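You operate a simulated robot arm through the tools that you are given. There is no shell and no other tool.

The job below is to be done with a simulated robot arm. You get a single attempt, and the scene is never put back.

JOB
Switch the strip off, unplug the cord reel and wind in 3 layers.
Fine: the plug goes into its rest before you wind.

Only the result counts: the job must be done as asked and must still hold three seconds after the hand-in. Knocking over, shifting, dropping, spilling or breaking anything else fails it.

ROBOT AND FRAMES
A 7-joint arm with a two-finger parallel gripper, fixed in place. Base frame: the origin is at the foot of the arm, x ahead of it, y to its left, z up; the work surface is at about z = 0.76. Lengths are in m, angles in degrees, forces in N, time in s.
With the tool pointing down near the work surface it reaches from about 0.2 to 0.68 m from the base axis. Its first joint turns from -66.0 to 66.0 degrees. Payload 2.4 kg.
The TCP is the grasp point between the finger pads, 0.03 m short of the fingertips. In the tool frame z runs along the fingers and y along their closing line. Largest opening 0.094 m; finger width 0.028, thickness 0.01; the body of the gripper, 0.05 by 0.096 m, starts 0.055 m behind the TCP.
Orientation is that of the tool frame in the base frame, as [roll, pitch, yaw] about the fixed x, y, z axes, in that order (R = Rz(yaw) Ry(pitch) Rx(roll)). With the fingers straight down and closing along the base's y, the tool's x points along the base's -x, its y along +y and its z along -z.

CONTROLS
- The arm moves only by the tool move_arm. Its argument "plan" is a list of rows, each a list of 7 numbers: the shift along the base's x, y, z in units of 25 mm (1.0 is 25 mm), then the turn, a rotation vector about the base's x, y, z in units of 5 degrees (1.0 is 5 degrees), then the closure in counts, from 0 (fully open) to 255 (shut). In form: [[tx, ty, tz, wx, wy, wz, gripper], ...]. A call has 1 to 20 rows; each row shifts and turns the commanded pose from where the row before left it. A call with a number of a shift or a turn outside -1 to 1 is refused whole. Rows are played at 5 a second. More than 0.05 m and 8.6 degrees between two rows, or a gripper value outside its range, and nothing of the call is played. Where a pose cannot be reached the arm comes as near as it can. A force on the tool above 90 N (or 10 N above the force at the start of the call, whichever is more), or a blocked arm, ends the call early, and 0.2 s more pass. Each finger travels about 0.153 m/s and halts on what it meets, pressing with about 42 N; the grip force reading is that of the motor and also rises with nothing between the fingers. The clock runs only during rows and for 0.2 s after the last one: add rows that do not move to give the fingers time. It gives the time, the measured TCP pose, the force on the tool (base axes), the opening and the grip force at its end, in the units of the frame above (readings bear some noise), with the torque about the TCP (base axes, N m) and any sound that the robot's microphone picked up, and new pictures: "show" is both (left out), scene, wrist or none.
- Cameras (640 x 400 px; columns grow to the right, rows downward): "scene" is fixed at [0.0396, 0.4819, 1.4371]; the picture's right is [-0.69, -0.73, 0.00], its down [-0.46, 0.43, -0.78] and it looks along [0.56, -0.53, -0.63] (base axes); focal length 322 px, centre (320, 200). "wrist" rides on the gripper at [0.076, 0.014, -0.103] in the tool frame; the picture's right is [-0.18, 0.98, 0.00], its down [-0.75, -0.14, -0.64] and it looks along [-0.63, -0.12, 0.77] (tool axes); focal length 243 px, centre (320, 200). There is no depth. A picture from a camera that has moved, and an enlarged one, comes with that camera's place and axes in the base frame and with its lens.
- close_up(camera, box): a new picture of the part [left, top, right, bottom] of that camera's present view, enlarged. No time passes.
- finish_job(): hands the job in; it is judged then, once.

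Nothing tells you positions but the pictures and the camera data. Unless the task says otherwise, let go and move clear before handing in.

The tools are called after "Call:" as a command line: name --pt "numbers of a row" for each row, then --argument value for the rest, lists and objects as JSON in quotes. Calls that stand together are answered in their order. move_arm: Moves the arm, as the interface text tells. Its arguments: {"type":"object","properties":{"plan":{"type":"array","items":{"type":"array","items":{"type":"number"}}},"show":{"type":"string","enum":["both","scene","wrist","none"]}},"required":["plan"]} The other tools are called the same way: close_up (camera, box) takes an enlarged picture of a part of a camera's view; finish_job () hands the job in.

At the start:

```text
time_s: 0.0
tcp_pos: [0.3081, -0.1946, 1.1555]
ee_rot: [-180.0, 0.0, -180.0]
wrist_force: [-0.1, -0.7, -0.2]
torque: [0.02, 0.0, -0.01]
opening: 0.0942
grasp_force: 0.0
```

scene: 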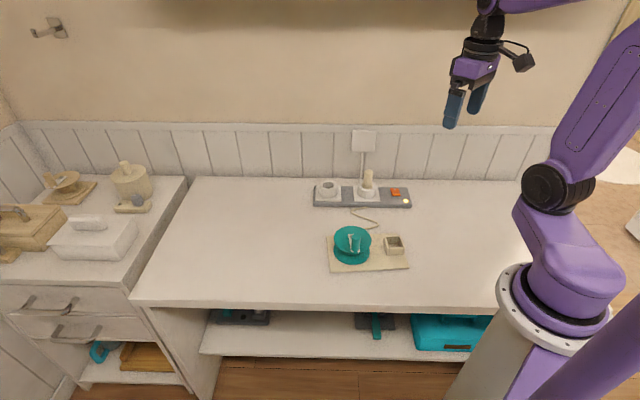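
wrist: 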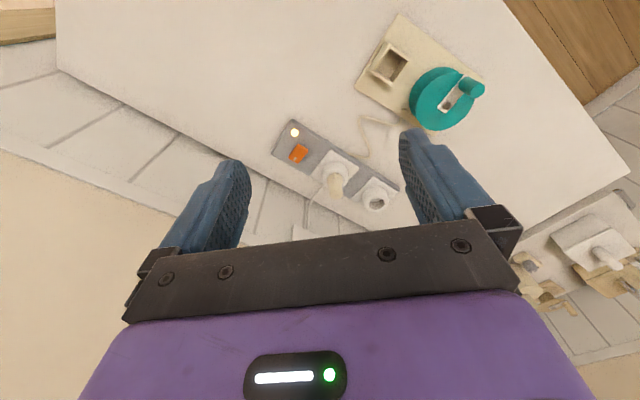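

I see a power strip with an orange rocker switch and a lit lamp, a plug in one of two sockets, and a teal cord reel on a board with a small square box (probably the plug's rest). I'll take close looks first.

Call:
close_up --camera "scene" --box '[300, 120, 430, 210]'

Call:
close_up --camera "scene" --box '[310, 200, 430, 280]'

Call:
close_up --camera "wrist" --box '[260, 100, 420, 220]'

Call:
close_up --camera "wrist" --box '[340, 10, 500, 130]'

```text
4.44 times, centred on (365, 165) of scene
camera zoom: at [0.0396, 0.4819, 1.4371], right [-0.69, -0.73, 0.0], down [-0.46, 0.43, -0.78], along [0.56, -0.53, -0.63], focal length 1431 px, centre (120, 356)
```

zoom: 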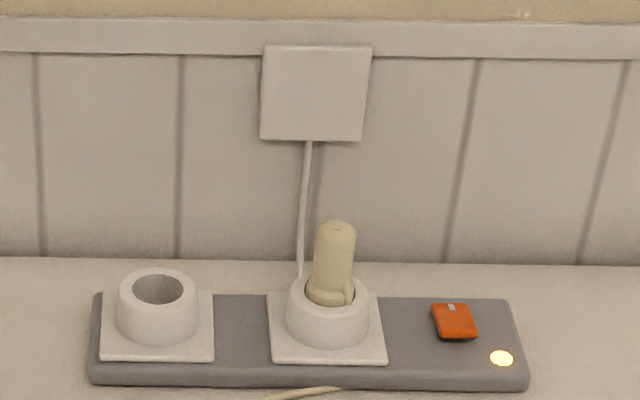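

```text
5.00 times, centred on (370, 240) of scene
camera zoom: at [0.0396, 0.4819, 1.4371], right [-0.69, -0.73, 0.0], down [-0.46, 0.43, -0.78], along [0.56, -0.53, -0.63], focal length 1609 px, centre (70, 0)
```

zoom: 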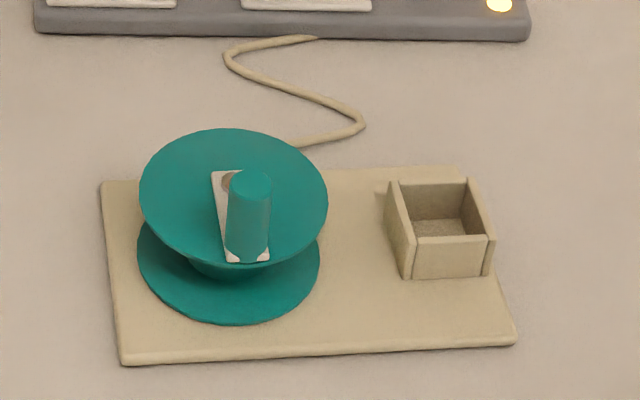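

```text
3.33 times, centred on (340, 160) of wrist
camera zoom: at [0.2314, -0.1799, 1.2583], right [0.18, 0.98, 0.0], down [0.75, -0.14, 0.64], along [0.63, -0.12, -0.77], focal length 809 px, centre (253, 333)
```

zoom: 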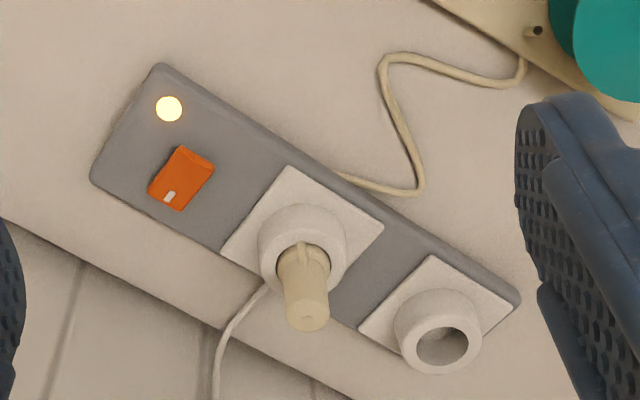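

```text
3.33 times, centred on (420, 70) of wrist
camera zoom: at [0.2314, -0.1799, 1.2583], right [0.18, 0.98, 0.0], down [0.75, -0.14, 0.64], along [0.63, -0.12, -0.77], focal length 809 px, centre (-13, 633)
```

zoom: 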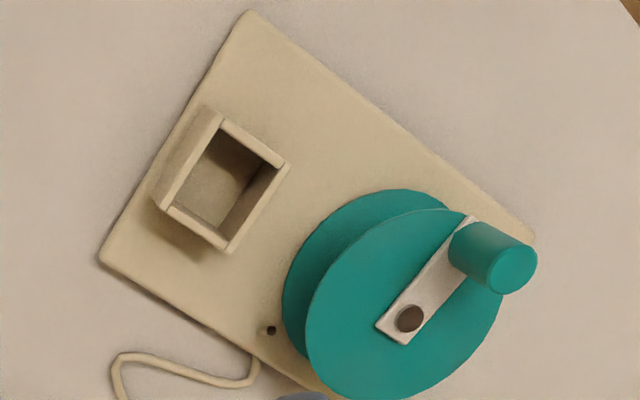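

The lamp is about (0.433, -0.270, 0.785), the switch (0.478, -0.272, 0.79), and the plug stands upright near (0.538, -0.202) with its top at 0.873. I'll look closer at the rocker and reel before moving.

Call:
close_up --camera "wrist" --box '[280, 120, 320, 145]'

Call:
close_up --camera "wrist" --box '[270, 115, 350, 165]'

Call:
close_up --camera "scene" --box '[376, 178, 416, 213]'

Call:
close_up --camera "scene" --box '[320, 205, 400, 255]'

Call:
close_up --camera "wrist" --box '[400, 60, 490, 135]'

```text
16.00 times, centred on (300, 132) of wrist
camera zoom: at [0.2314, -0.1799, 1.2583], right [0.18, 0.98, 0.0], down [0.75, -0.14, 0.64], along [0.63, -0.12, -0.77], focal length 3882 px, centre (640, 1280)
```

zoom: 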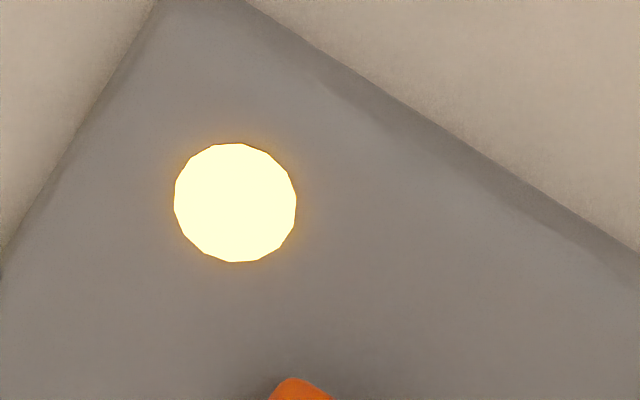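

```text
8.00 times, centred on (310, 140) of wrist
camera zoom: at [0.2314, -0.1799, 1.2583], right [0.18, 0.98, 0.0], down [0.75, -0.14, 0.64], along [0.63, -0.12, -0.77], focal length 1941 px, centre (400, 680)
```

zoom: 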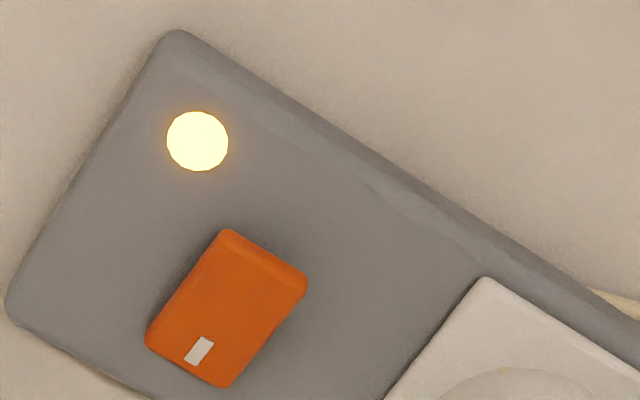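

```text
11.43 times, centred on (396, 196) of scene
camera zoom: at [0.0396, 0.4819, 1.4371], right [-0.69, -0.73, 0.0], down [-0.46, 0.43, -0.78], along [0.56, -0.53, -0.63], focal length 3679 px, centre (-549, 251)
```

zoom: 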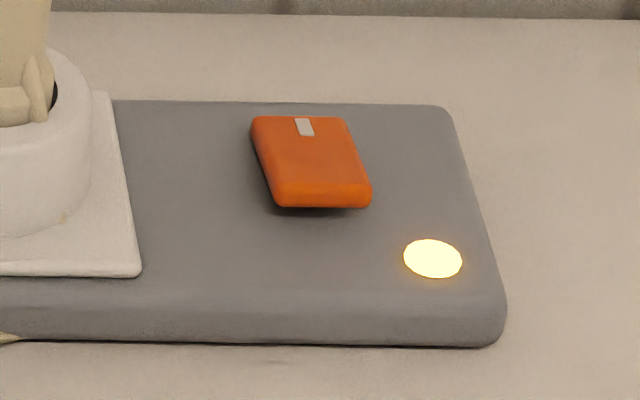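

```text
8.00 times, centred on (360, 230) of scene
camera zoom: at [0.0396, 0.4819, 1.4371], right [-0.69, -0.73, 0.0], down [-0.46, 0.43, -0.78], along [0.56, -0.53, -0.63], focal length 2575 px, centre (0, -40)
```

zoom: 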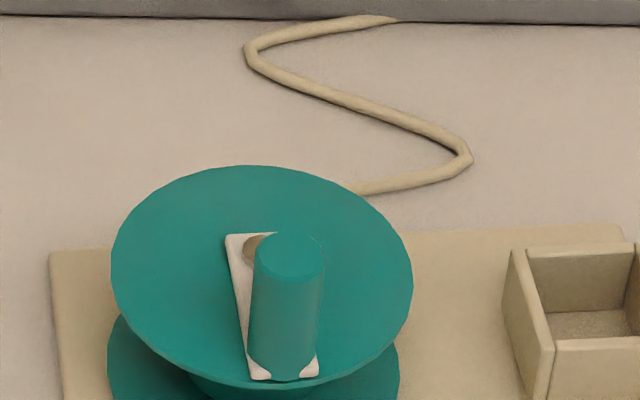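

```text
5.33 times, centred on (445, 98) of wrist
camera zoom: at [0.2314, -0.1799, 1.2583], right [0.18, 0.98, 0.0], down [0.75, -0.14, 0.64], along [0.63, -0.12, -0.77], focal length 1294 px, centre (-347, 747)
```

zoom: 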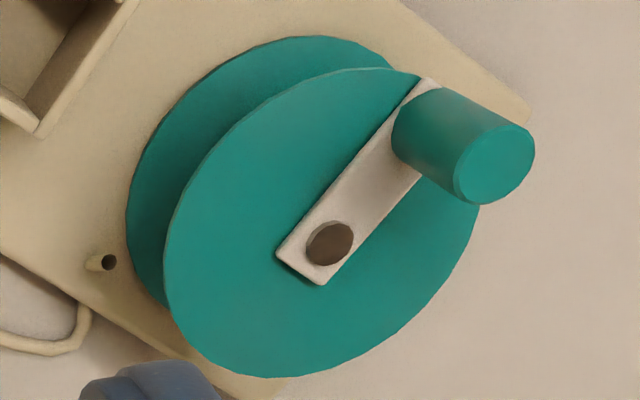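

The rocker's room-side end sits raised (near (0.465, -0.260, 0.797)), with the marked wall end down, so pressing the raised end should switch it off. I'll close the fingers, turn 45° so they are thin across the rocker, and hover above that end.

Call:
move_arm --pt "0.53 -0.225 -0.85 0 0 0.75 255" --pt "0.53 -0.225 -0.85 0 0 0.75 255" --pt "0.53 -0.225 -0.85 0 0 0.75 255" --pt "0.53 -0.225 -0.85 0 0 0.75 255" --pt "0.53 -0.225 -0.85 0 0 0.75 255" --pt "0.53 -0.225 -0.85 0 0 0.75 255" --pt "0.53 -0.225 -0.85 0 0 0.75 255" --pt "0.53 -0.225 -0.85 0 0 0.75 255" --pt "0.53 -0.225 -0.85 0 0 0.75 255" --pt "0.53 -0.225 -0.85 0 0 0.75 255" --pt "0.53 -0.225 -0.85 0 0 0.75 255" --pt "0.53 -0.225 -0.85 0 0 0.75 255" --pt "0 0 0 0 0 0 255"

```text
time_s: 2.8
tcp_pos: [0.4664, -0.2614, 0.8999]
ee_rot: [180.0, 0.0, -134.9]
wrist_force: [-0.2, 0.7, 0.2]
torque: [0.01, 0.0, 0.03]
opening: 0.0001
grasp_force: 33.4
camera wrist: at [0.4029, -0.3046, 1.0036], right [-0.57, 0.82, 0.0], down [0.63, 0.43, 0.64], along [0.53, 0.36, -0.77], focal length 243 px, centre (320, 200)
```

scene: 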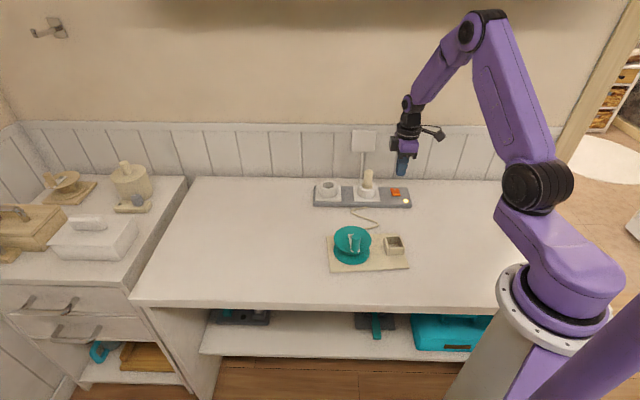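
wrist: 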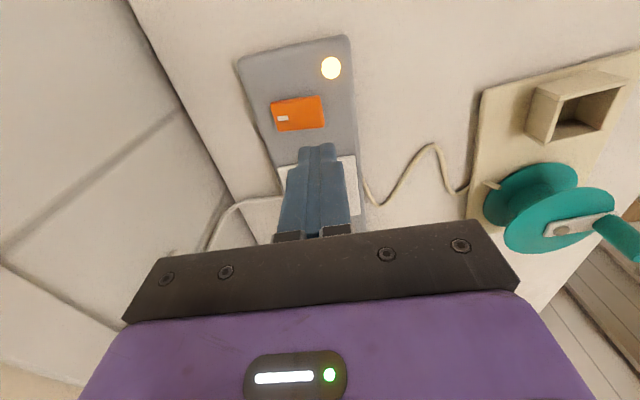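

The hover matches: the rocker's raised end is just below the fingers. I'll descend to just above it.

Call:
move_arm --pt "0.05 -0.07 -0.65 0 0 0 255" --pt "0.05 -0.07 -0.65 0 0 0 255" --pt "0 0 -0.65 0 0 0 255" --pt "0 0 -0.65 0 0 0 255" --pt "0 0 0 0 0 0 255"

Call:
close_up --camera "scene" --box '[370, 160, 430, 213]'

Call:
close_up --camera "wrist" --box '[240, 50, 400, 170]'

```text
time_s: 4.0
tcp_pos: [0.4682, -0.2656, 0.8376]
ee_rot: [180.0, 0.0, -134.9]
wrist_force: [-0.4, 0.9, -0.3]
torque: [-0.02, 0.0, 0.02]
opening: 0.0002
grasp_force: 33.1
camera wrist: at [0.4051, -0.3083, 0.9393], right [-0.57, 0.82, 0.0], down [0.63, 0.43, 0.64], along [0.53, 0.36, -0.77], focal length 243 px, centre (320, 200)
```

scene: 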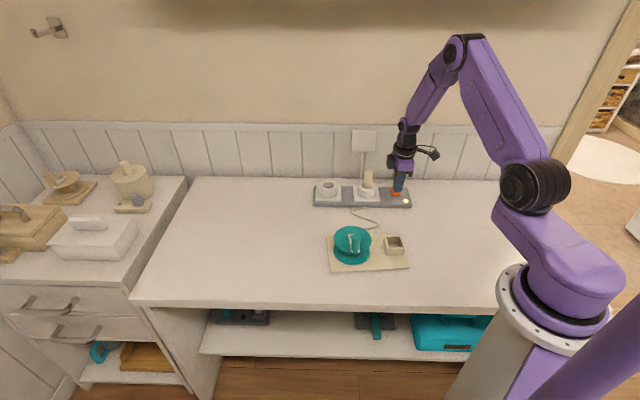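
wrist: 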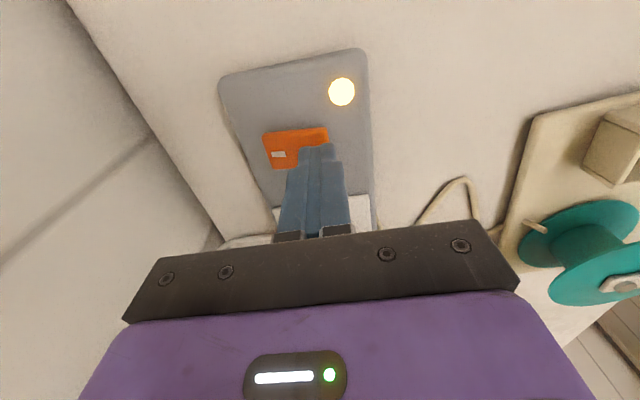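

```text
7.55 times, centred on (400, 186) of scene
camera zoom: at [0.0396, 0.4819, 1.4371], right [-0.69, -0.73, 0.0], down [-0.46, 0.43, -0.78], along [0.56, -0.53, -0.63], focal length 2429 px, centre (-284, 302)
```

zoom: 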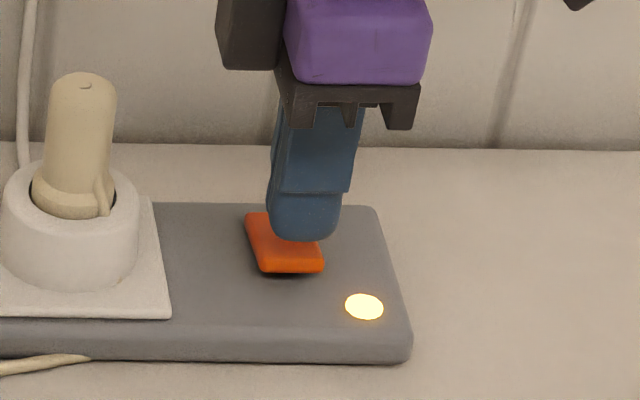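

```text
3.33 times, centred on (320, 110) of wrist
camera zoom: at [0.4051, -0.3083, 0.9393], right [-0.57, 0.82, 0.0], down [0.63, 0.43, 0.64], along [0.53, 0.36, -0.77], focal length 809 px, centre (320, 500)
```

zoom: 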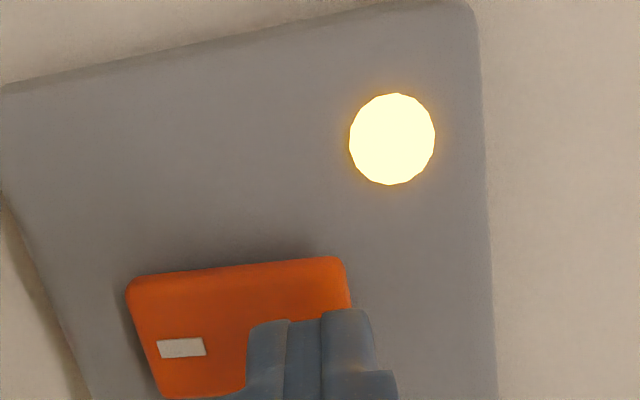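

The fingers are centred over the raised end of the rocker. I'll press down in small steps and watch the lamp.

Call:
move_arm --pt "0 0 -0.2 0 0 0 255" --pt "0 0 -0.2 0 0 0 255" --pt "0 0 -0.15 0 0 0 255" --pt "0 0 0 0 0 0 255" --show "wrist"

Call:
close_up --camera "scene" --box '[370, 160, 430, 213]'

```text
time_s: 5.0
tcp_pos: [0.4677, -0.2652, 0.8229]
ee_rot: [180.0, 0.0, -135.0]
wrist_force: [-0.3, -0.2, 0.6]
torque: [-0.04, 0.03, -0.01]
opening: 0.0001
grasp_force: 33.3
camera wrist: at [0.4045, -0.3086, 0.9256], right [-0.57, 0.82, 0.0], down [0.63, 0.43, 0.64], along [0.53, 0.36, -0.77], focal length 243 px, centre (320, 200)
```

wrist: 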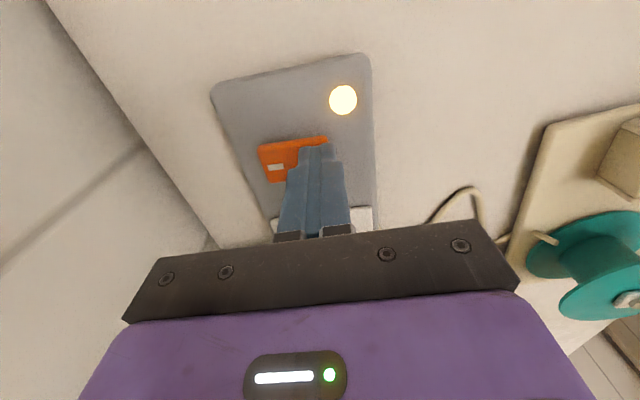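

```text
7.55 times, centred on (400, 186) of scene
camera zoom: at [0.0396, 0.482, 1.4371], right [-0.69, -0.73, 0.0], down [-0.46, 0.43, -0.78], along [0.56, -0.53, -0.63], focal length 2429 px, centre (-284, 302)
```

zoom: 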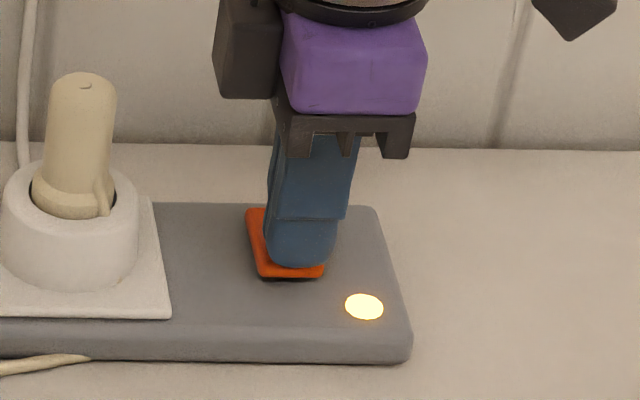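

Call:
move_arm --pt "0 0 -0.12 0 0 0 255" --pt "0 0 -0.12 0 0 0 255" --pt "0 0 0 0 0 0 255" --show "wrist"

Call:
close_up --camera "scene" --box '[370, 160, 430, 213]'

```text
time_s: 5.8
tcp_pos: [0.4685, -0.2653, 0.8208]
ee_rot: [-180.0, 0.1, -135.0]
wrist_force: [-19.5, 11.1, 65.7]
torque: [-0.18, 0.14, -0.05]
opening: 0.0
grasp_force: 33.1
camera wrist: at [0.4043, -0.3084, 0.9227], right [-0.56, 0.83, 0.0], down [0.63, 0.43, 0.64], along [0.53, 0.36, -0.77], focal length 243 px, centre (320, 200)
```

wrist: 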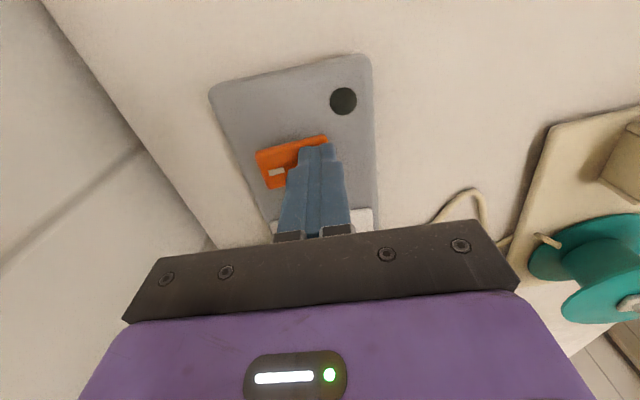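

```text
7.55 times, centred on (400, 186) of scene
camera zoom: at [0.0382, 0.4828, 1.4368], right [-0.69, -0.73, 0.0], down [-0.46, 0.43, -0.78], along [0.56, -0.53, -0.63], focal length 2429 px, centre (-284, 302)
```

zoom: 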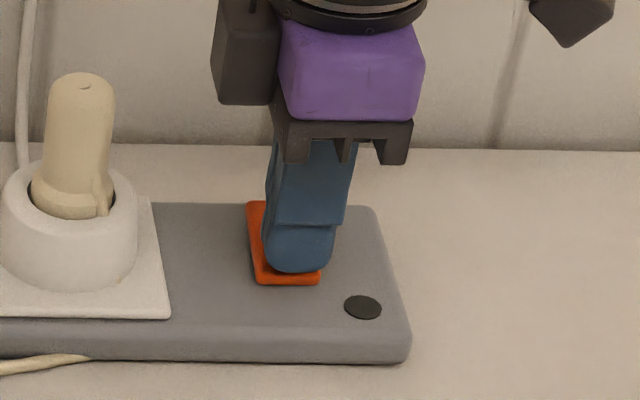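

The lamp has gone dark with the rocker flipped. I'll lift off and confirm it stays off, then view the plug.

Call:
move_arm --pt "0 0 0.5 0 0 0 255" --pt "0 0 0.8 0 0 0 255" --pt "0 0 1 0 0 0 255" --pt "0 0 1 0 0 0 255" --pt "0 0 1 0 0 0 200" --pt "0.2 0.2 1 0 0 0 100" --pt "0 0 0 0 0 0 0" --pt "0 0 0 0 0 0 0"

Call:
close_up --camera "scene" --box '[340, 160, 420, 213]'

Call:
close_up --camera "wrist" --box '[200, 60, 480, 240]'

```text
time_s: 7.6
tcp_pos: [0.472, -0.2597, 0.949]
ee_rot: [-180.0, -0.1, -135.0]
wrist_force: [-0.1, 0.7, 1.1]
torque: [-0.01, 0.0, -0.01]
opening: 0.0941
grasp_force: 0.0
camera wrist: at [0.409, -0.3035, 1.052], right [-0.57, 0.82, 0.0], down [0.63, 0.43, 0.64], along [0.53, 0.36, -0.77], focal length 243 px, centre (320, 200)
```

scene: 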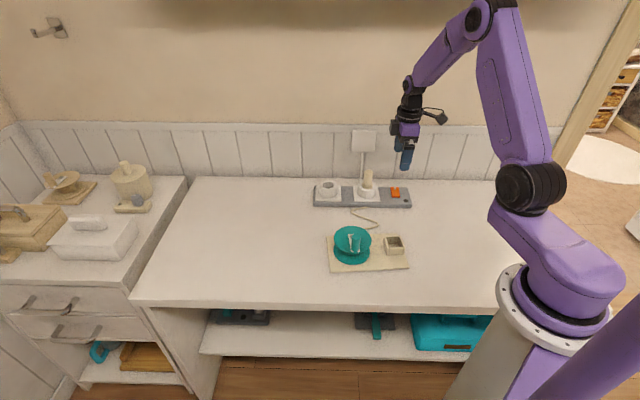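
wrist: 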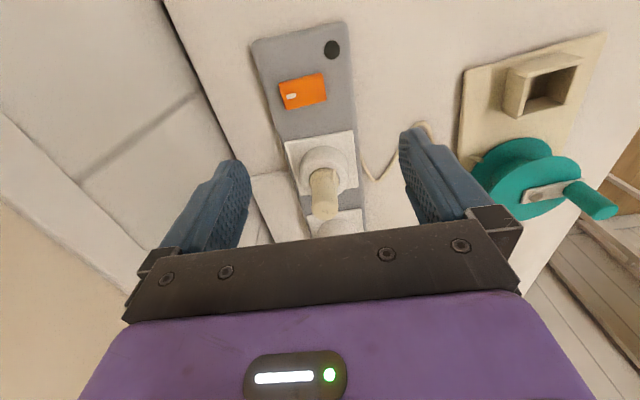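

```text
7.55 times, centred on (380, 186) of scene
camera zoom: at [0.0396, 0.482, 1.4371], right [-0.69, -0.73, 0.0], down [-0.46, 0.43, -0.78], along [0.56, -0.53, -0.63], focal length 2429 px, centre (-133, 302)
```

zoom: 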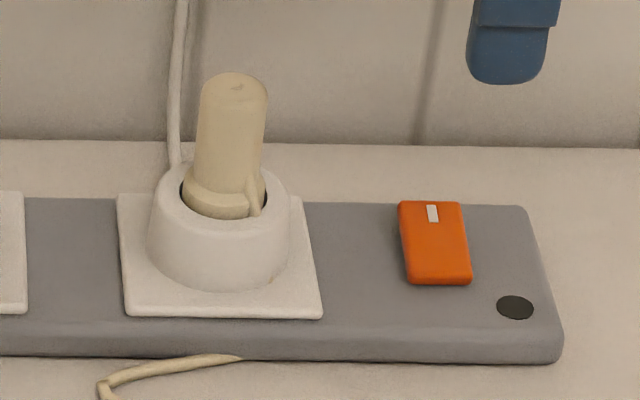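

```text
2.22 times, centred on (340, 150) of wrist
camera zoom: at [0.409, -0.3035, 1.052], right [-0.57, 0.82, 0.0], down [0.63, 0.43, 0.64], along [0.53, 0.36, -0.77], focal length 539 px, centre (276, 311)
```

zoom: 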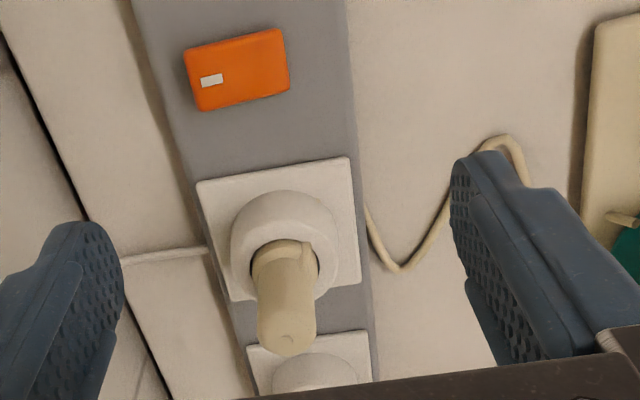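

Call:
close_up --camera "wrist" --box '[295, 140, 355, 220]'

Call:
close_up --camera "scene" --box '[352, 165, 384, 200]'

Call:
close_up --camera "scene" --box '[310, 172, 345, 200]'

Call:
close_up --camera "wrist" --box '[450, 30, 620, 230]'

```text
5.00 times, centred on (325, 180) of wrist
camera zoom: at [0.409, -0.3035, 1.052], right [-0.57, 0.82, 0.0], down [0.63, 0.43, 0.64], along [0.53, 0.36, -0.77], focal length 1213 px, centre (295, 300)
```

zoom: 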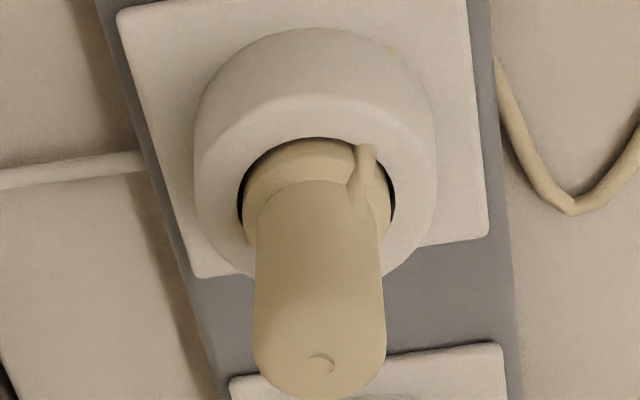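

```text
11.43 times, centred on (368, 182) of scene
camera zoom: at [0.0396, 0.482, 1.4371], right [-0.69, -0.73, 0.0], down [-0.46, 0.43, -0.78], along [0.56, -0.53, -0.63], focal length 3679 px, centre (-229, 400)
```

zoom: 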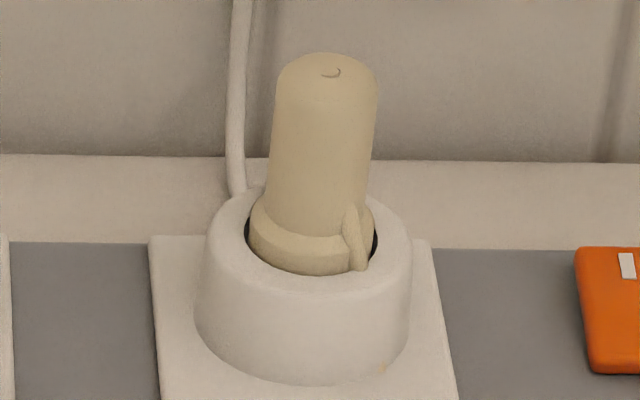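

```text
14.29 times, centred on (328, 186) of scene
camera zoom: at [0.0396, 0.482, 1.4371], right [-0.69, -0.73, 0.0], down [-0.46, 0.43, -0.78], along [0.56, -0.53, -0.63], focal length 4598 px, centre (213, 400)
```

zoom: 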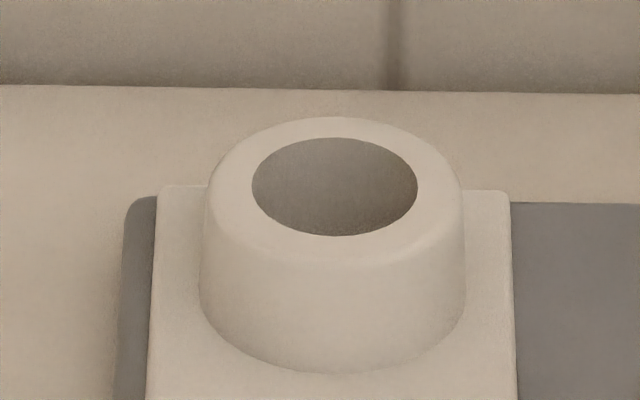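

```text
2.00 times, centred on (535, 130) of wrist
camera zoom: at [0.409, -0.3035, 1.052], right [-0.57, 0.82, 0.0], down [0.63, 0.43, 0.64], along [0.53, 0.36, -0.77], focal length 485 px, centre (-110, 340)
```

zoom: 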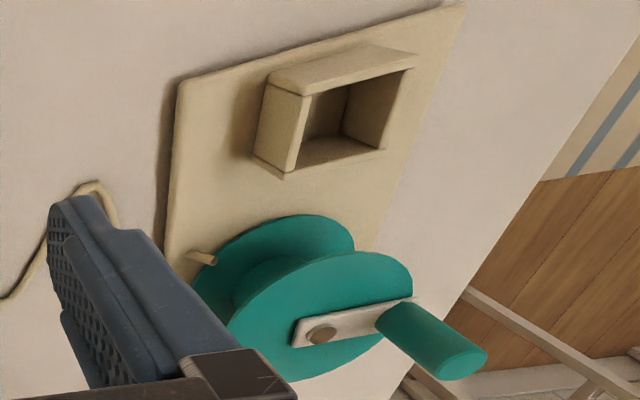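

The switch stays off. The plug axis is at about (0.542, -0.205) with its top at 0.873; I'll move above it with the fingers open and check alignment before descending.

Call:
move_arm --pt "0.7 0.55 0 0 0 0 0" --pt "0.7 0.55 0 0 0 0 0" --pt "0.7 0.55 0 0 0 0 0" --pt "0.7 0.54 0 0 0 0 0" --pt "0 0 0 0 0 0 0"

Call:
close_up --camera "scene" --box '[330, 130, 410, 200]'

Call:
close_up --camera "wrist" --box '[240, 100, 400, 220]'

```text
time_s: 8.8
tcp_pos: [0.5435, -0.2051, 0.9504]
ee_rot: [-180.0, 0.0, -134.9]
wrist_force: [-0.1, 0.2, -0.3]
torque: [-0.01, 0.04, -0.03]
opening: 0.094
grasp_force: 0.0
camera wrist: at [0.4795, -0.2484, 1.052], right [-0.57, 0.82, 0.0], down [0.63, 0.43, 0.64], along [0.53, 0.36, -0.77], focal length 243 px, centre (320, 200)
```

scene: 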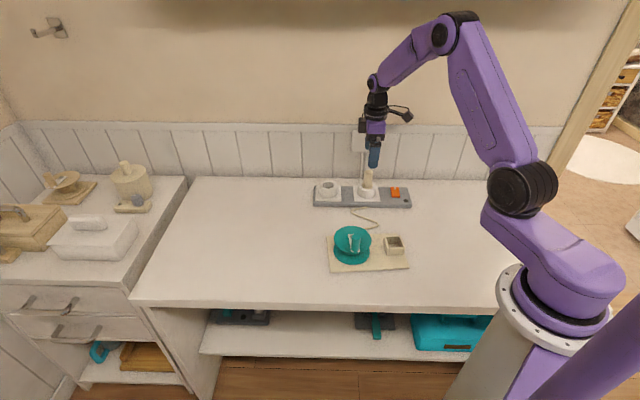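
wrist: 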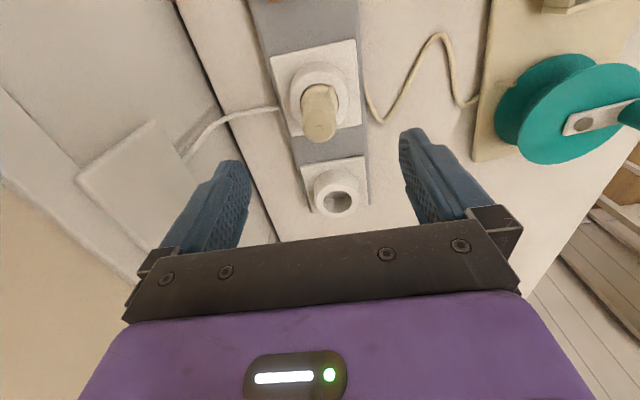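

```text
5.71 times, centred on (370, 165) of scene
camera zoom: at [0.0396, 0.482, 1.4371], right [-0.69, -0.73, 0.0], down [-0.46, 0.43, -0.78], along [0.56, -0.53, -0.63], focal length 1839 px, centre (34, 400)
```

zoom: 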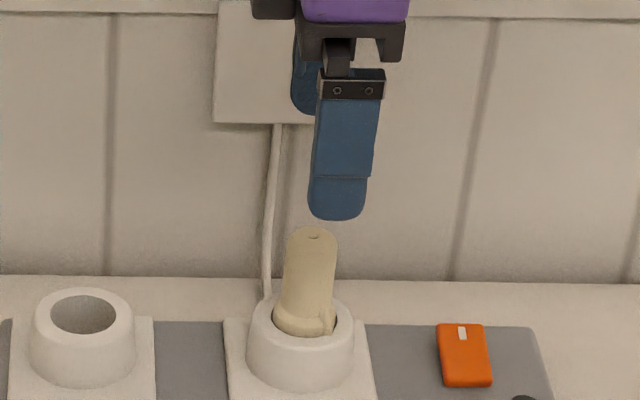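

```text
3.33 times, centred on (320, 160) of wrist
camera zoom: at [0.4795, -0.2484, 1.052], right [-0.57, 0.82, 0.0], down [0.63, 0.43, 0.64], along [0.53, 0.36, -0.77], focal length 809 px, centre (320, 333)
```

zoom: 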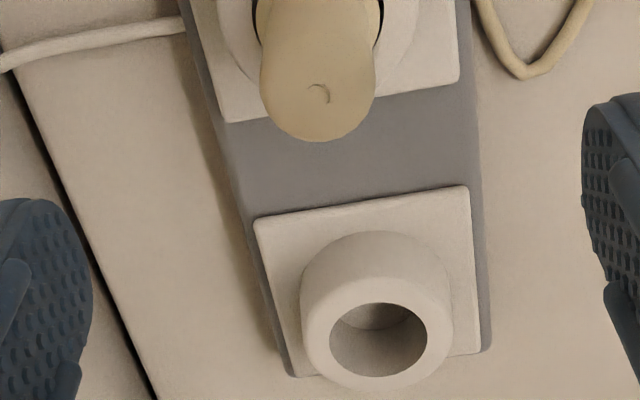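

The plug top computes to (0.5445, -0.2046), right under the TCP. Descending to grip the upper plug body, then closing.

Call:
move_arm --pt "0.04 0 -0.75 0 0 0 0" --pt "0 0 -0.75 0 0 0 0" --pt "0 0 -0.75 0 0 0 0" --pt "0 0 -0.75 0 0 0 0" --pt "0 0 -0.7 0 0 0 0" --pt "0 0 0 0 0 0 0"

Call:
close_up --camera "scene" --box '[330, 130, 410, 200]'

```text
time_s: 10.2
tcp_pos: [0.5449, -0.2068, 0.8563]
ee_rot: [-180.0, 0.0, -135.0]
wrist_force: [-0.3, -0.2, -0.1]
torque: [0.01, -0.03, -0.03]
opening: 0.0939
grasp_force: 0.1
camera wrist: at [0.4807, -0.249, 0.9582], right [-0.57, 0.82, 0.0], down [0.63, 0.43, 0.64], along [0.53, 0.36, -0.77], focal length 243 px, centre (320, 200)
```

scene: 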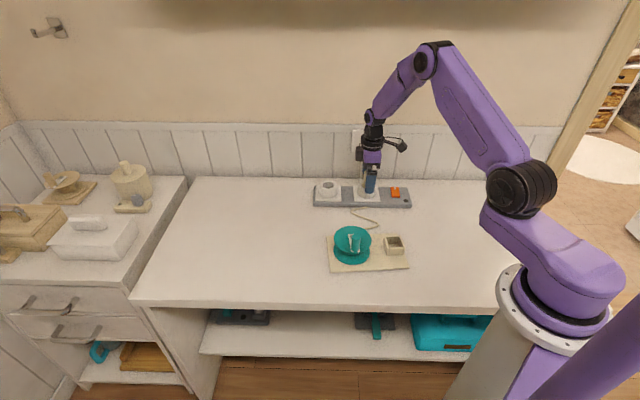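
wrist: 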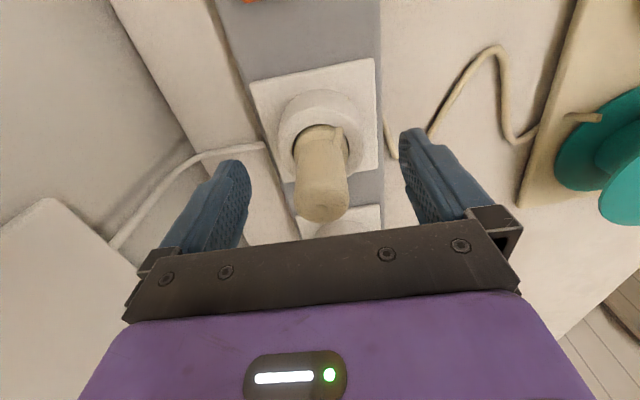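

```text
5.71 times, centred on (370, 165) of scene
camera zoom: at [0.0396, 0.4819, 1.4371], right [-0.69, -0.73, 0.0], down [-0.46, 0.43, -0.78], along [0.56, -0.53, -0.63], focal length 1839 px, centre (34, 400)
```

zoom: 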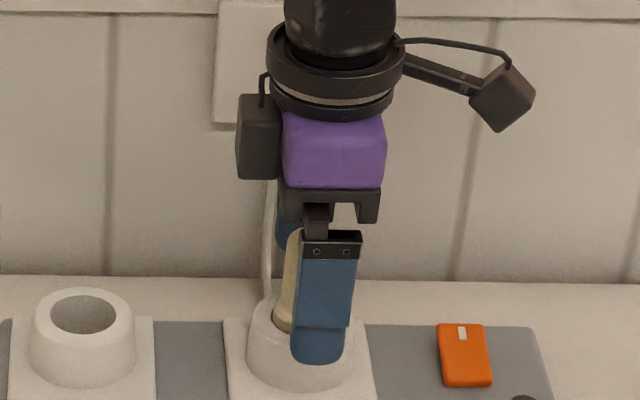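

Call:
move_arm --pt "0 0 0 0 0 0 120" --pt "0 0 0 0 0 0 200" --pt "0 0 0 0 0 0 255" --pt "0 0 0 0 0 0 255"

Call:
close_up --camera "scene" --box '[330, 130, 410, 200]'

```text
time_s: 11.2
tcp_pos: [0.5451, -0.2053, 0.8561]
ee_rot: [179.9, 0.1, -135.0]
wrist_force: [0.4, -0.5, 0.5]
torque: [0.03, 0.03, -0.01]
opening: 0.0262
grasp_force: 41.9
camera wrist: at [0.4806, -0.2489, 0.9584], right [-0.57, 0.82, 0.0], down [0.63, 0.43, 0.64], along [0.53, 0.36, -0.77], focal length 243 px, centre (320, 200)
```

scene: 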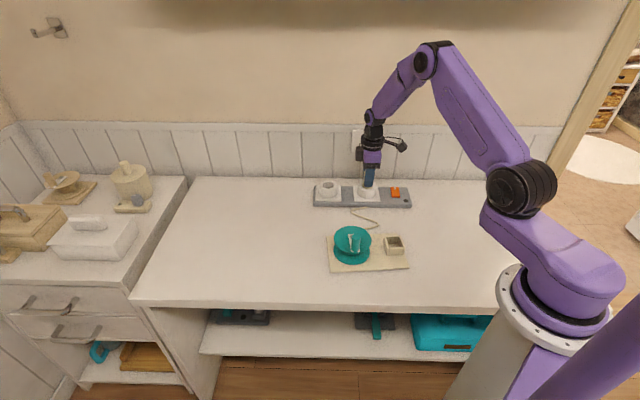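
wrist: 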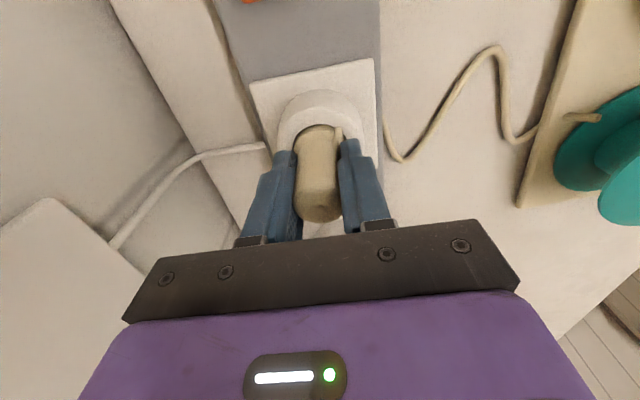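

```text
5.71 times, centred on (370, 165) of scene
camera zoom: at [0.0396, 0.4819, 1.4371], right [-0.69, -0.73, 0.0], down [-0.46, 0.43, -0.78], along [0.56, -0.53, -0.63], focal length 1839 px, centre (34, 400)
```

zoom: 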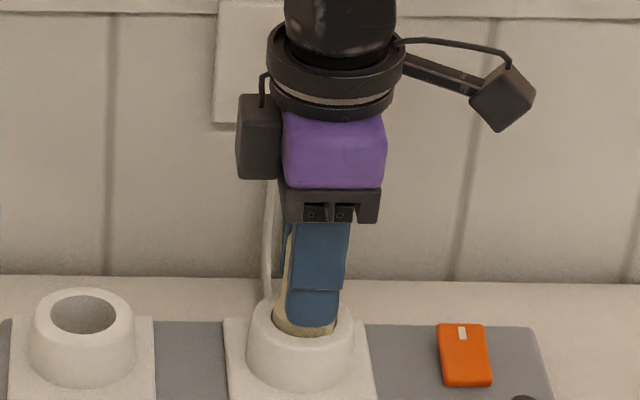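

Gripped at 26 mm opening. I'll pull straight up gently and check the force and that the strip stays put.

Call:
move_arm --pt "0 0 0.15 0 0 0 255" --pt "0 0 0.2 0 0 0 255" --pt "0 0 0.25 0 0 0 255" --pt "0 0 0 0 0 0 255"

Call:
close_up --camera "scene" --box '[330, 130, 410, 200]'

```text
time_s: 12.2
tcp_pos: [0.544, -0.205, 0.8713]
ee_rot: [180.0, 0.0, -135.0]
wrist_force: [0.6, -0.1, -1.5]
torque: [0.04, 0.01, 0.0]
opening: 0.0263
grasp_force: 41.6
camera wrist: at [0.4805, -0.2488, 0.974], right [-0.57, 0.82, 0.0], down [0.63, 0.43, 0.64], along [0.53, 0.36, -0.77], focal length 243 px, centre (320, 200)
```

scene: 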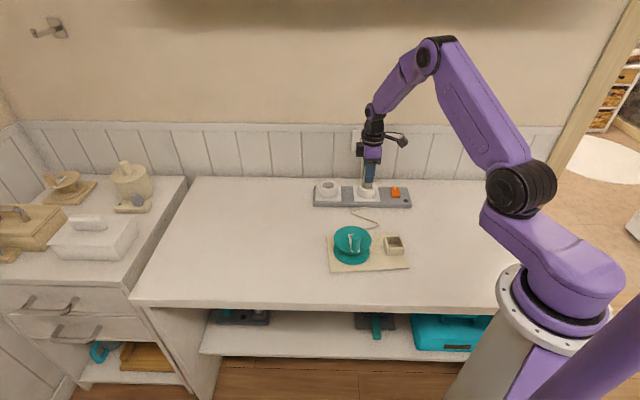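
wrist: 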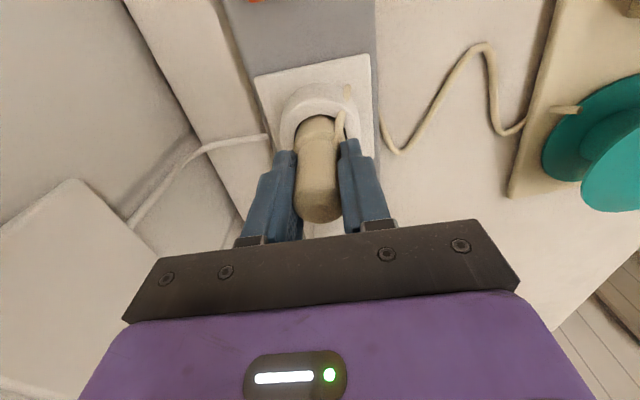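

```text
5.71 times, centred on (370, 165) of scene
camera zoom: at [0.0396, 0.4819, 1.4371], right [-0.69, -0.73, 0.0], down [-0.46, 0.43, -0.78], along [0.56, -0.53, -0.63], focal length 1839 px, centre (34, 400)
```

zoom: 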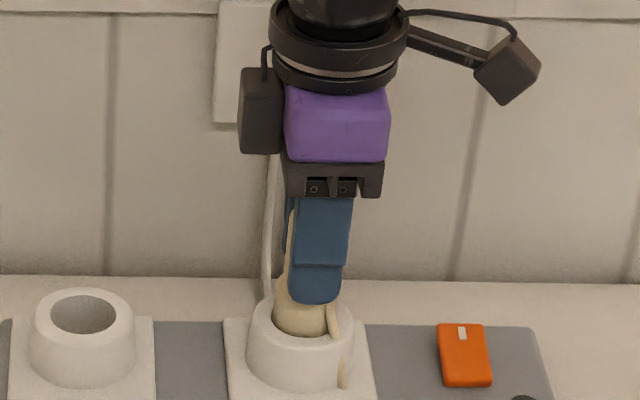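

The plug slides up with almost no resistance. Lifting it fully clear.

Call:
move_arm --pt "0 0 0.5 0 0 0 255" --pt "0 0 0.7 0 0 0 255" --pt "0 0 0.8 0 0 0 255" --pt "0 0 0.8 0 0 0 255" --pt "0 0 0.8 0 0 0 255" --pt "0 0 0 0 0 0 255"

Call:
close_up --camera "scene" --box '[330, 110, 410, 200]'

Call:
close_up --camera "wrist" --box '[240, 60, 400, 240]'

```text
time_s: 13.6
tcp_pos: [0.5444, -0.2049, 0.962]
ee_rot: [179.9, 0.0, -135.0]
wrist_force: [0.3, -0.1, -1.8]
torque: [-0.02, -0.05, -0.01]
opening: 0.0263
grasp_force: 42.4
camera wrist: at [0.4809, -0.2487, 1.0643], right [-0.57, 0.82, 0.0], down [0.63, 0.43, 0.64], along [0.53, 0.36, -0.77], focal length 243 px, centre (320, 200)
```

scene: 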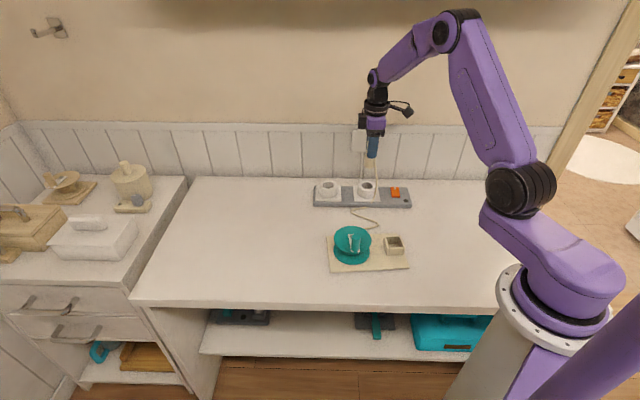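
wrist: 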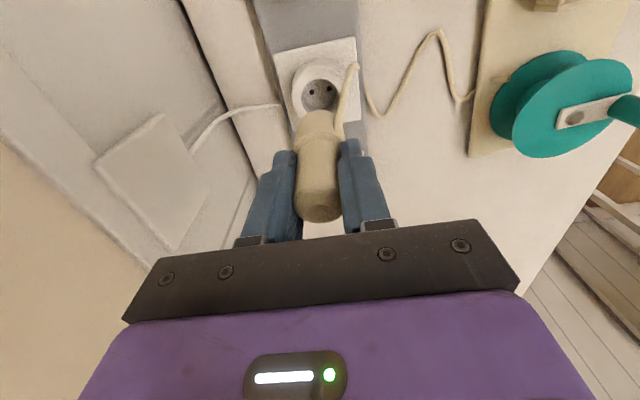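

```text
4.44 times, centred on (370, 155) of scene
camera zoom: at [0.0396, 0.4819, 1.4371], right [-0.69, -0.73, 0.0], down [-0.46, 0.43, -0.78], along [0.56, -0.53, -0.63], focal length 1431 px, centre (98, 400)
```

zoom: 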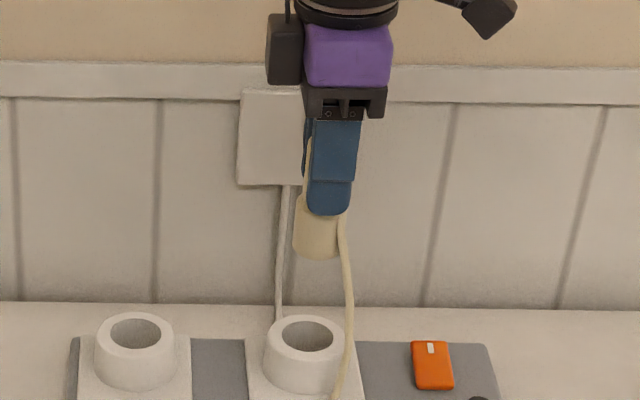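

```text
2.22 times, centred on (320, 150) of wrist
camera zoom: at [0.4809, -0.2487, 1.0643], right [-0.57, 0.82, 0.0], down [0.63, 0.43, 0.64], along [0.53, 0.36, -0.77], focal length 539 px, centre (320, 311)
```

zoom: 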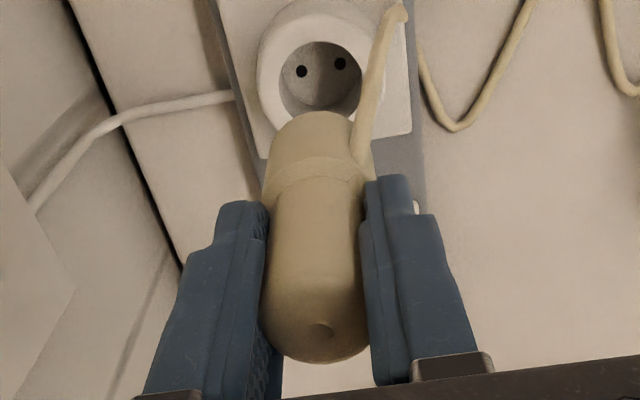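

The plug is out; its bottom sits about 0.068 m below the TCP. Next I carry it at this height to above the rest box near (0.340, -0.078).

Call:
move_arm --pt "-0.8 0.5 0 0 0 0 255" --pt "-0.82 0.51 0 0 0 0 255" --pt "-0.82 0.51 0 0 0 0 255" --pt "-0.82 0.51 0 0 0 0 255" --pt "-0.82 0.51 0 0 0 0 255" --pt "-0.82 0.51 0 0 0 0 255" --pt "-0.82 0.51 0 0 0 0 255" --pt "-0.82 0.51 0 0 0 0 255" --pt "-0.82 0.51 0 0 0 0 255" --pt "-0.82 0.5 0 0 0 0 255" --pt "0 0 0 0 0 0 255"

Call:
close_up --camera "scene" --box '[320, 180, 420, 280]'

Call:
close_up --camera "wrist" --box '[220, 20, 420, 240]'

```text
time_s: 16.0
tcp_pos: [0.3395, -0.0786, 0.9612]
ee_rot: [-180.0, 0.0, -135.0]
wrist_force: [0.1, -0.7, -1.2]
torque: [0.02, -0.02, 0.01]
opening: 0.0261
grasp_force: 42.4
camera wrist: at [0.2751, -0.1221, 1.0636], right [-0.57, 0.82, 0.0], down [0.63, 0.43, 0.64], along [0.53, 0.36, -0.77], focal length 243 px, centre (320, 200)
```

scene: 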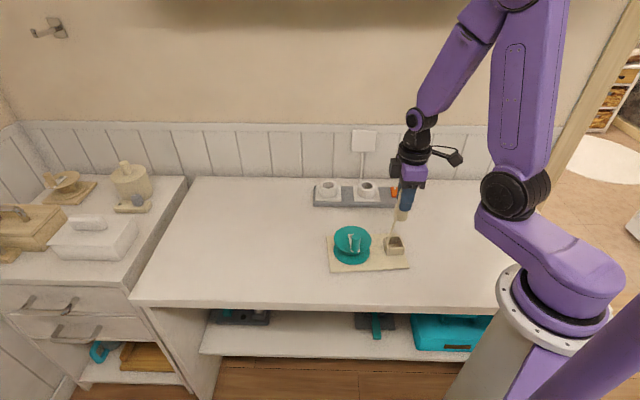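
wrist: 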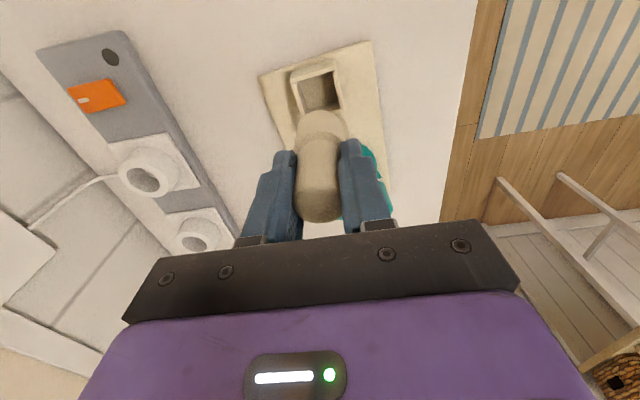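

```text
4.00 times, centred on (370, 230) of scene
camera zoom: at [0.0396, 0.482, 1.4371], right [-0.69, -0.73, 0.0], down [-0.46, 0.43, -0.78], along [0.56, -0.53, -0.63], focal length 1288 px, centre (120, 80)
```

zoom: 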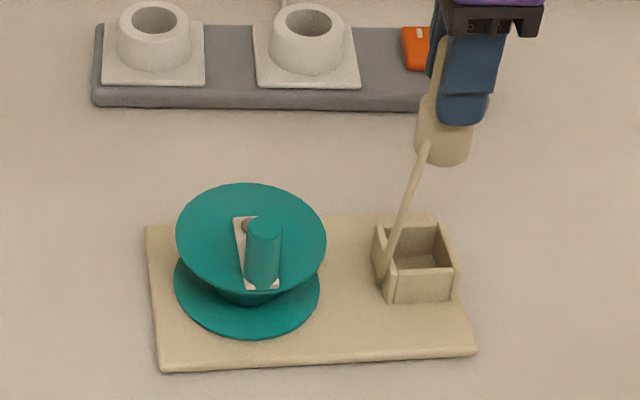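

```text
1.82 times, centred on (320, 130) of wrist
camera zoom: at [0.2751, -0.1221, 1.0636], right [-0.57, 0.82, 0.0], down [0.63, 0.43, 0.64], along [0.53, 0.36, -0.77], focal length 441 px, centre (320, 327)
```

zoom: 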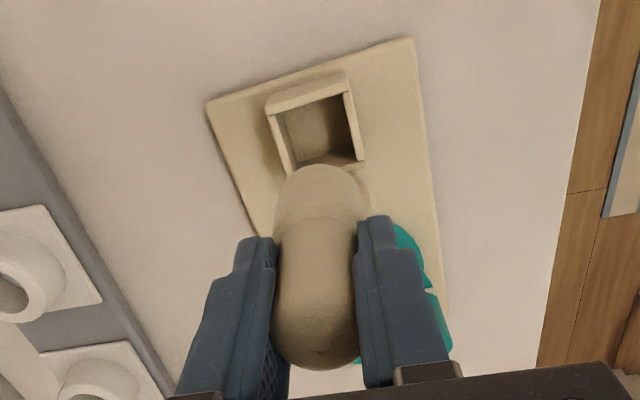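

The box rim centre computes to (0.340, -0.079, 0.801) from both cameras, directly under the plug. I'll lower until the plug's bottom is just above the rim and check.

Call:
move_arm --pt "0.02 -0.02 -0.8 0 0 0 255" --pt "0 0 -0.8 0 0 0 255" --pt "0 0 -0.8 0 0 0 255" --pt "0 0 -0.8 0 0 0 255" --pt "0 0 0 0 0 0 255"

Call:
close_up --camera "scene" --box '[370, 210, 420, 260]'

Call:
close_up --camera "wrist" --box '[260, 60, 380, 240]'

```text
time_s: 17.2
tcp_pos: [0.3403, -0.0789, 0.8803]
ee_rot: [180.0, -0.1, -135.0]
wrist_force: [-0.4, 0.1, -0.5]
torque: [0.06, 0.02, -0.02]
opening: 0.0263
grasp_force: 42.0
camera wrist: at [0.2769, -0.122, 0.9834], right [-0.57, 0.82, 0.0], down [0.63, 0.43, 0.64], along [0.53, 0.36, -0.77], focal length 243 px, centre (320, 200)
```

scene: 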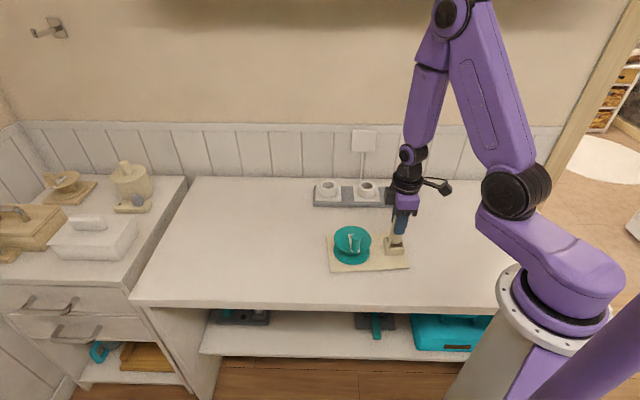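
wrist: 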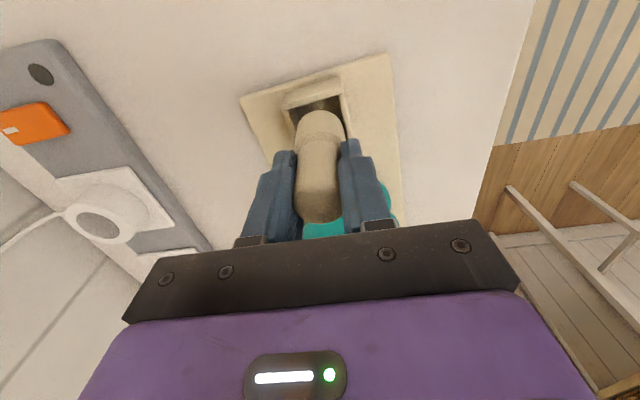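

```text
8.00 times, centred on (395, 235) of scene
camera zoom: at [0.0396, 0.4819, 1.4371], right [-0.69, -0.73, 0.0], down [-0.46, 0.43, -0.78], along [0.56, -0.53, -0.63], focal length 2575 px, centre (-280, -80)
```

zoom: 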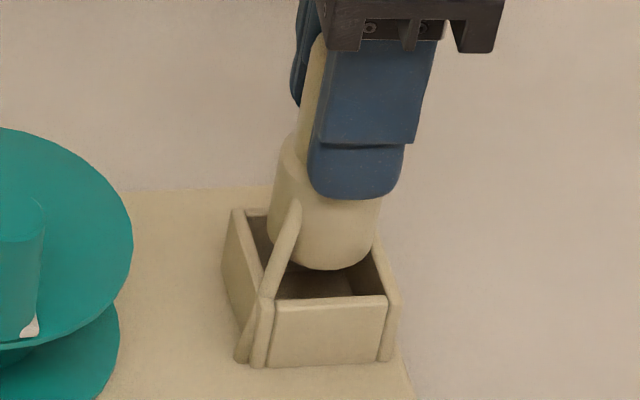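

```text
2.22 times, centred on (320, 150) of wrist
camera zoom: at [0.2769, -0.122, 0.9834], right [-0.57, 0.82, 0.0], down [0.63, 0.43, 0.64], along [0.53, 0.36, -0.77], focal length 539 px, centre (320, 311)
```

zoom: 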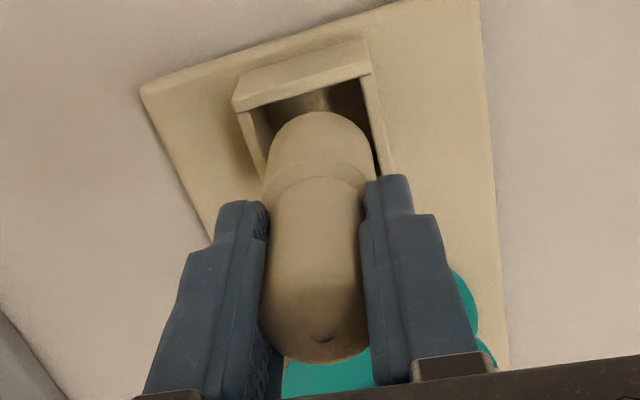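

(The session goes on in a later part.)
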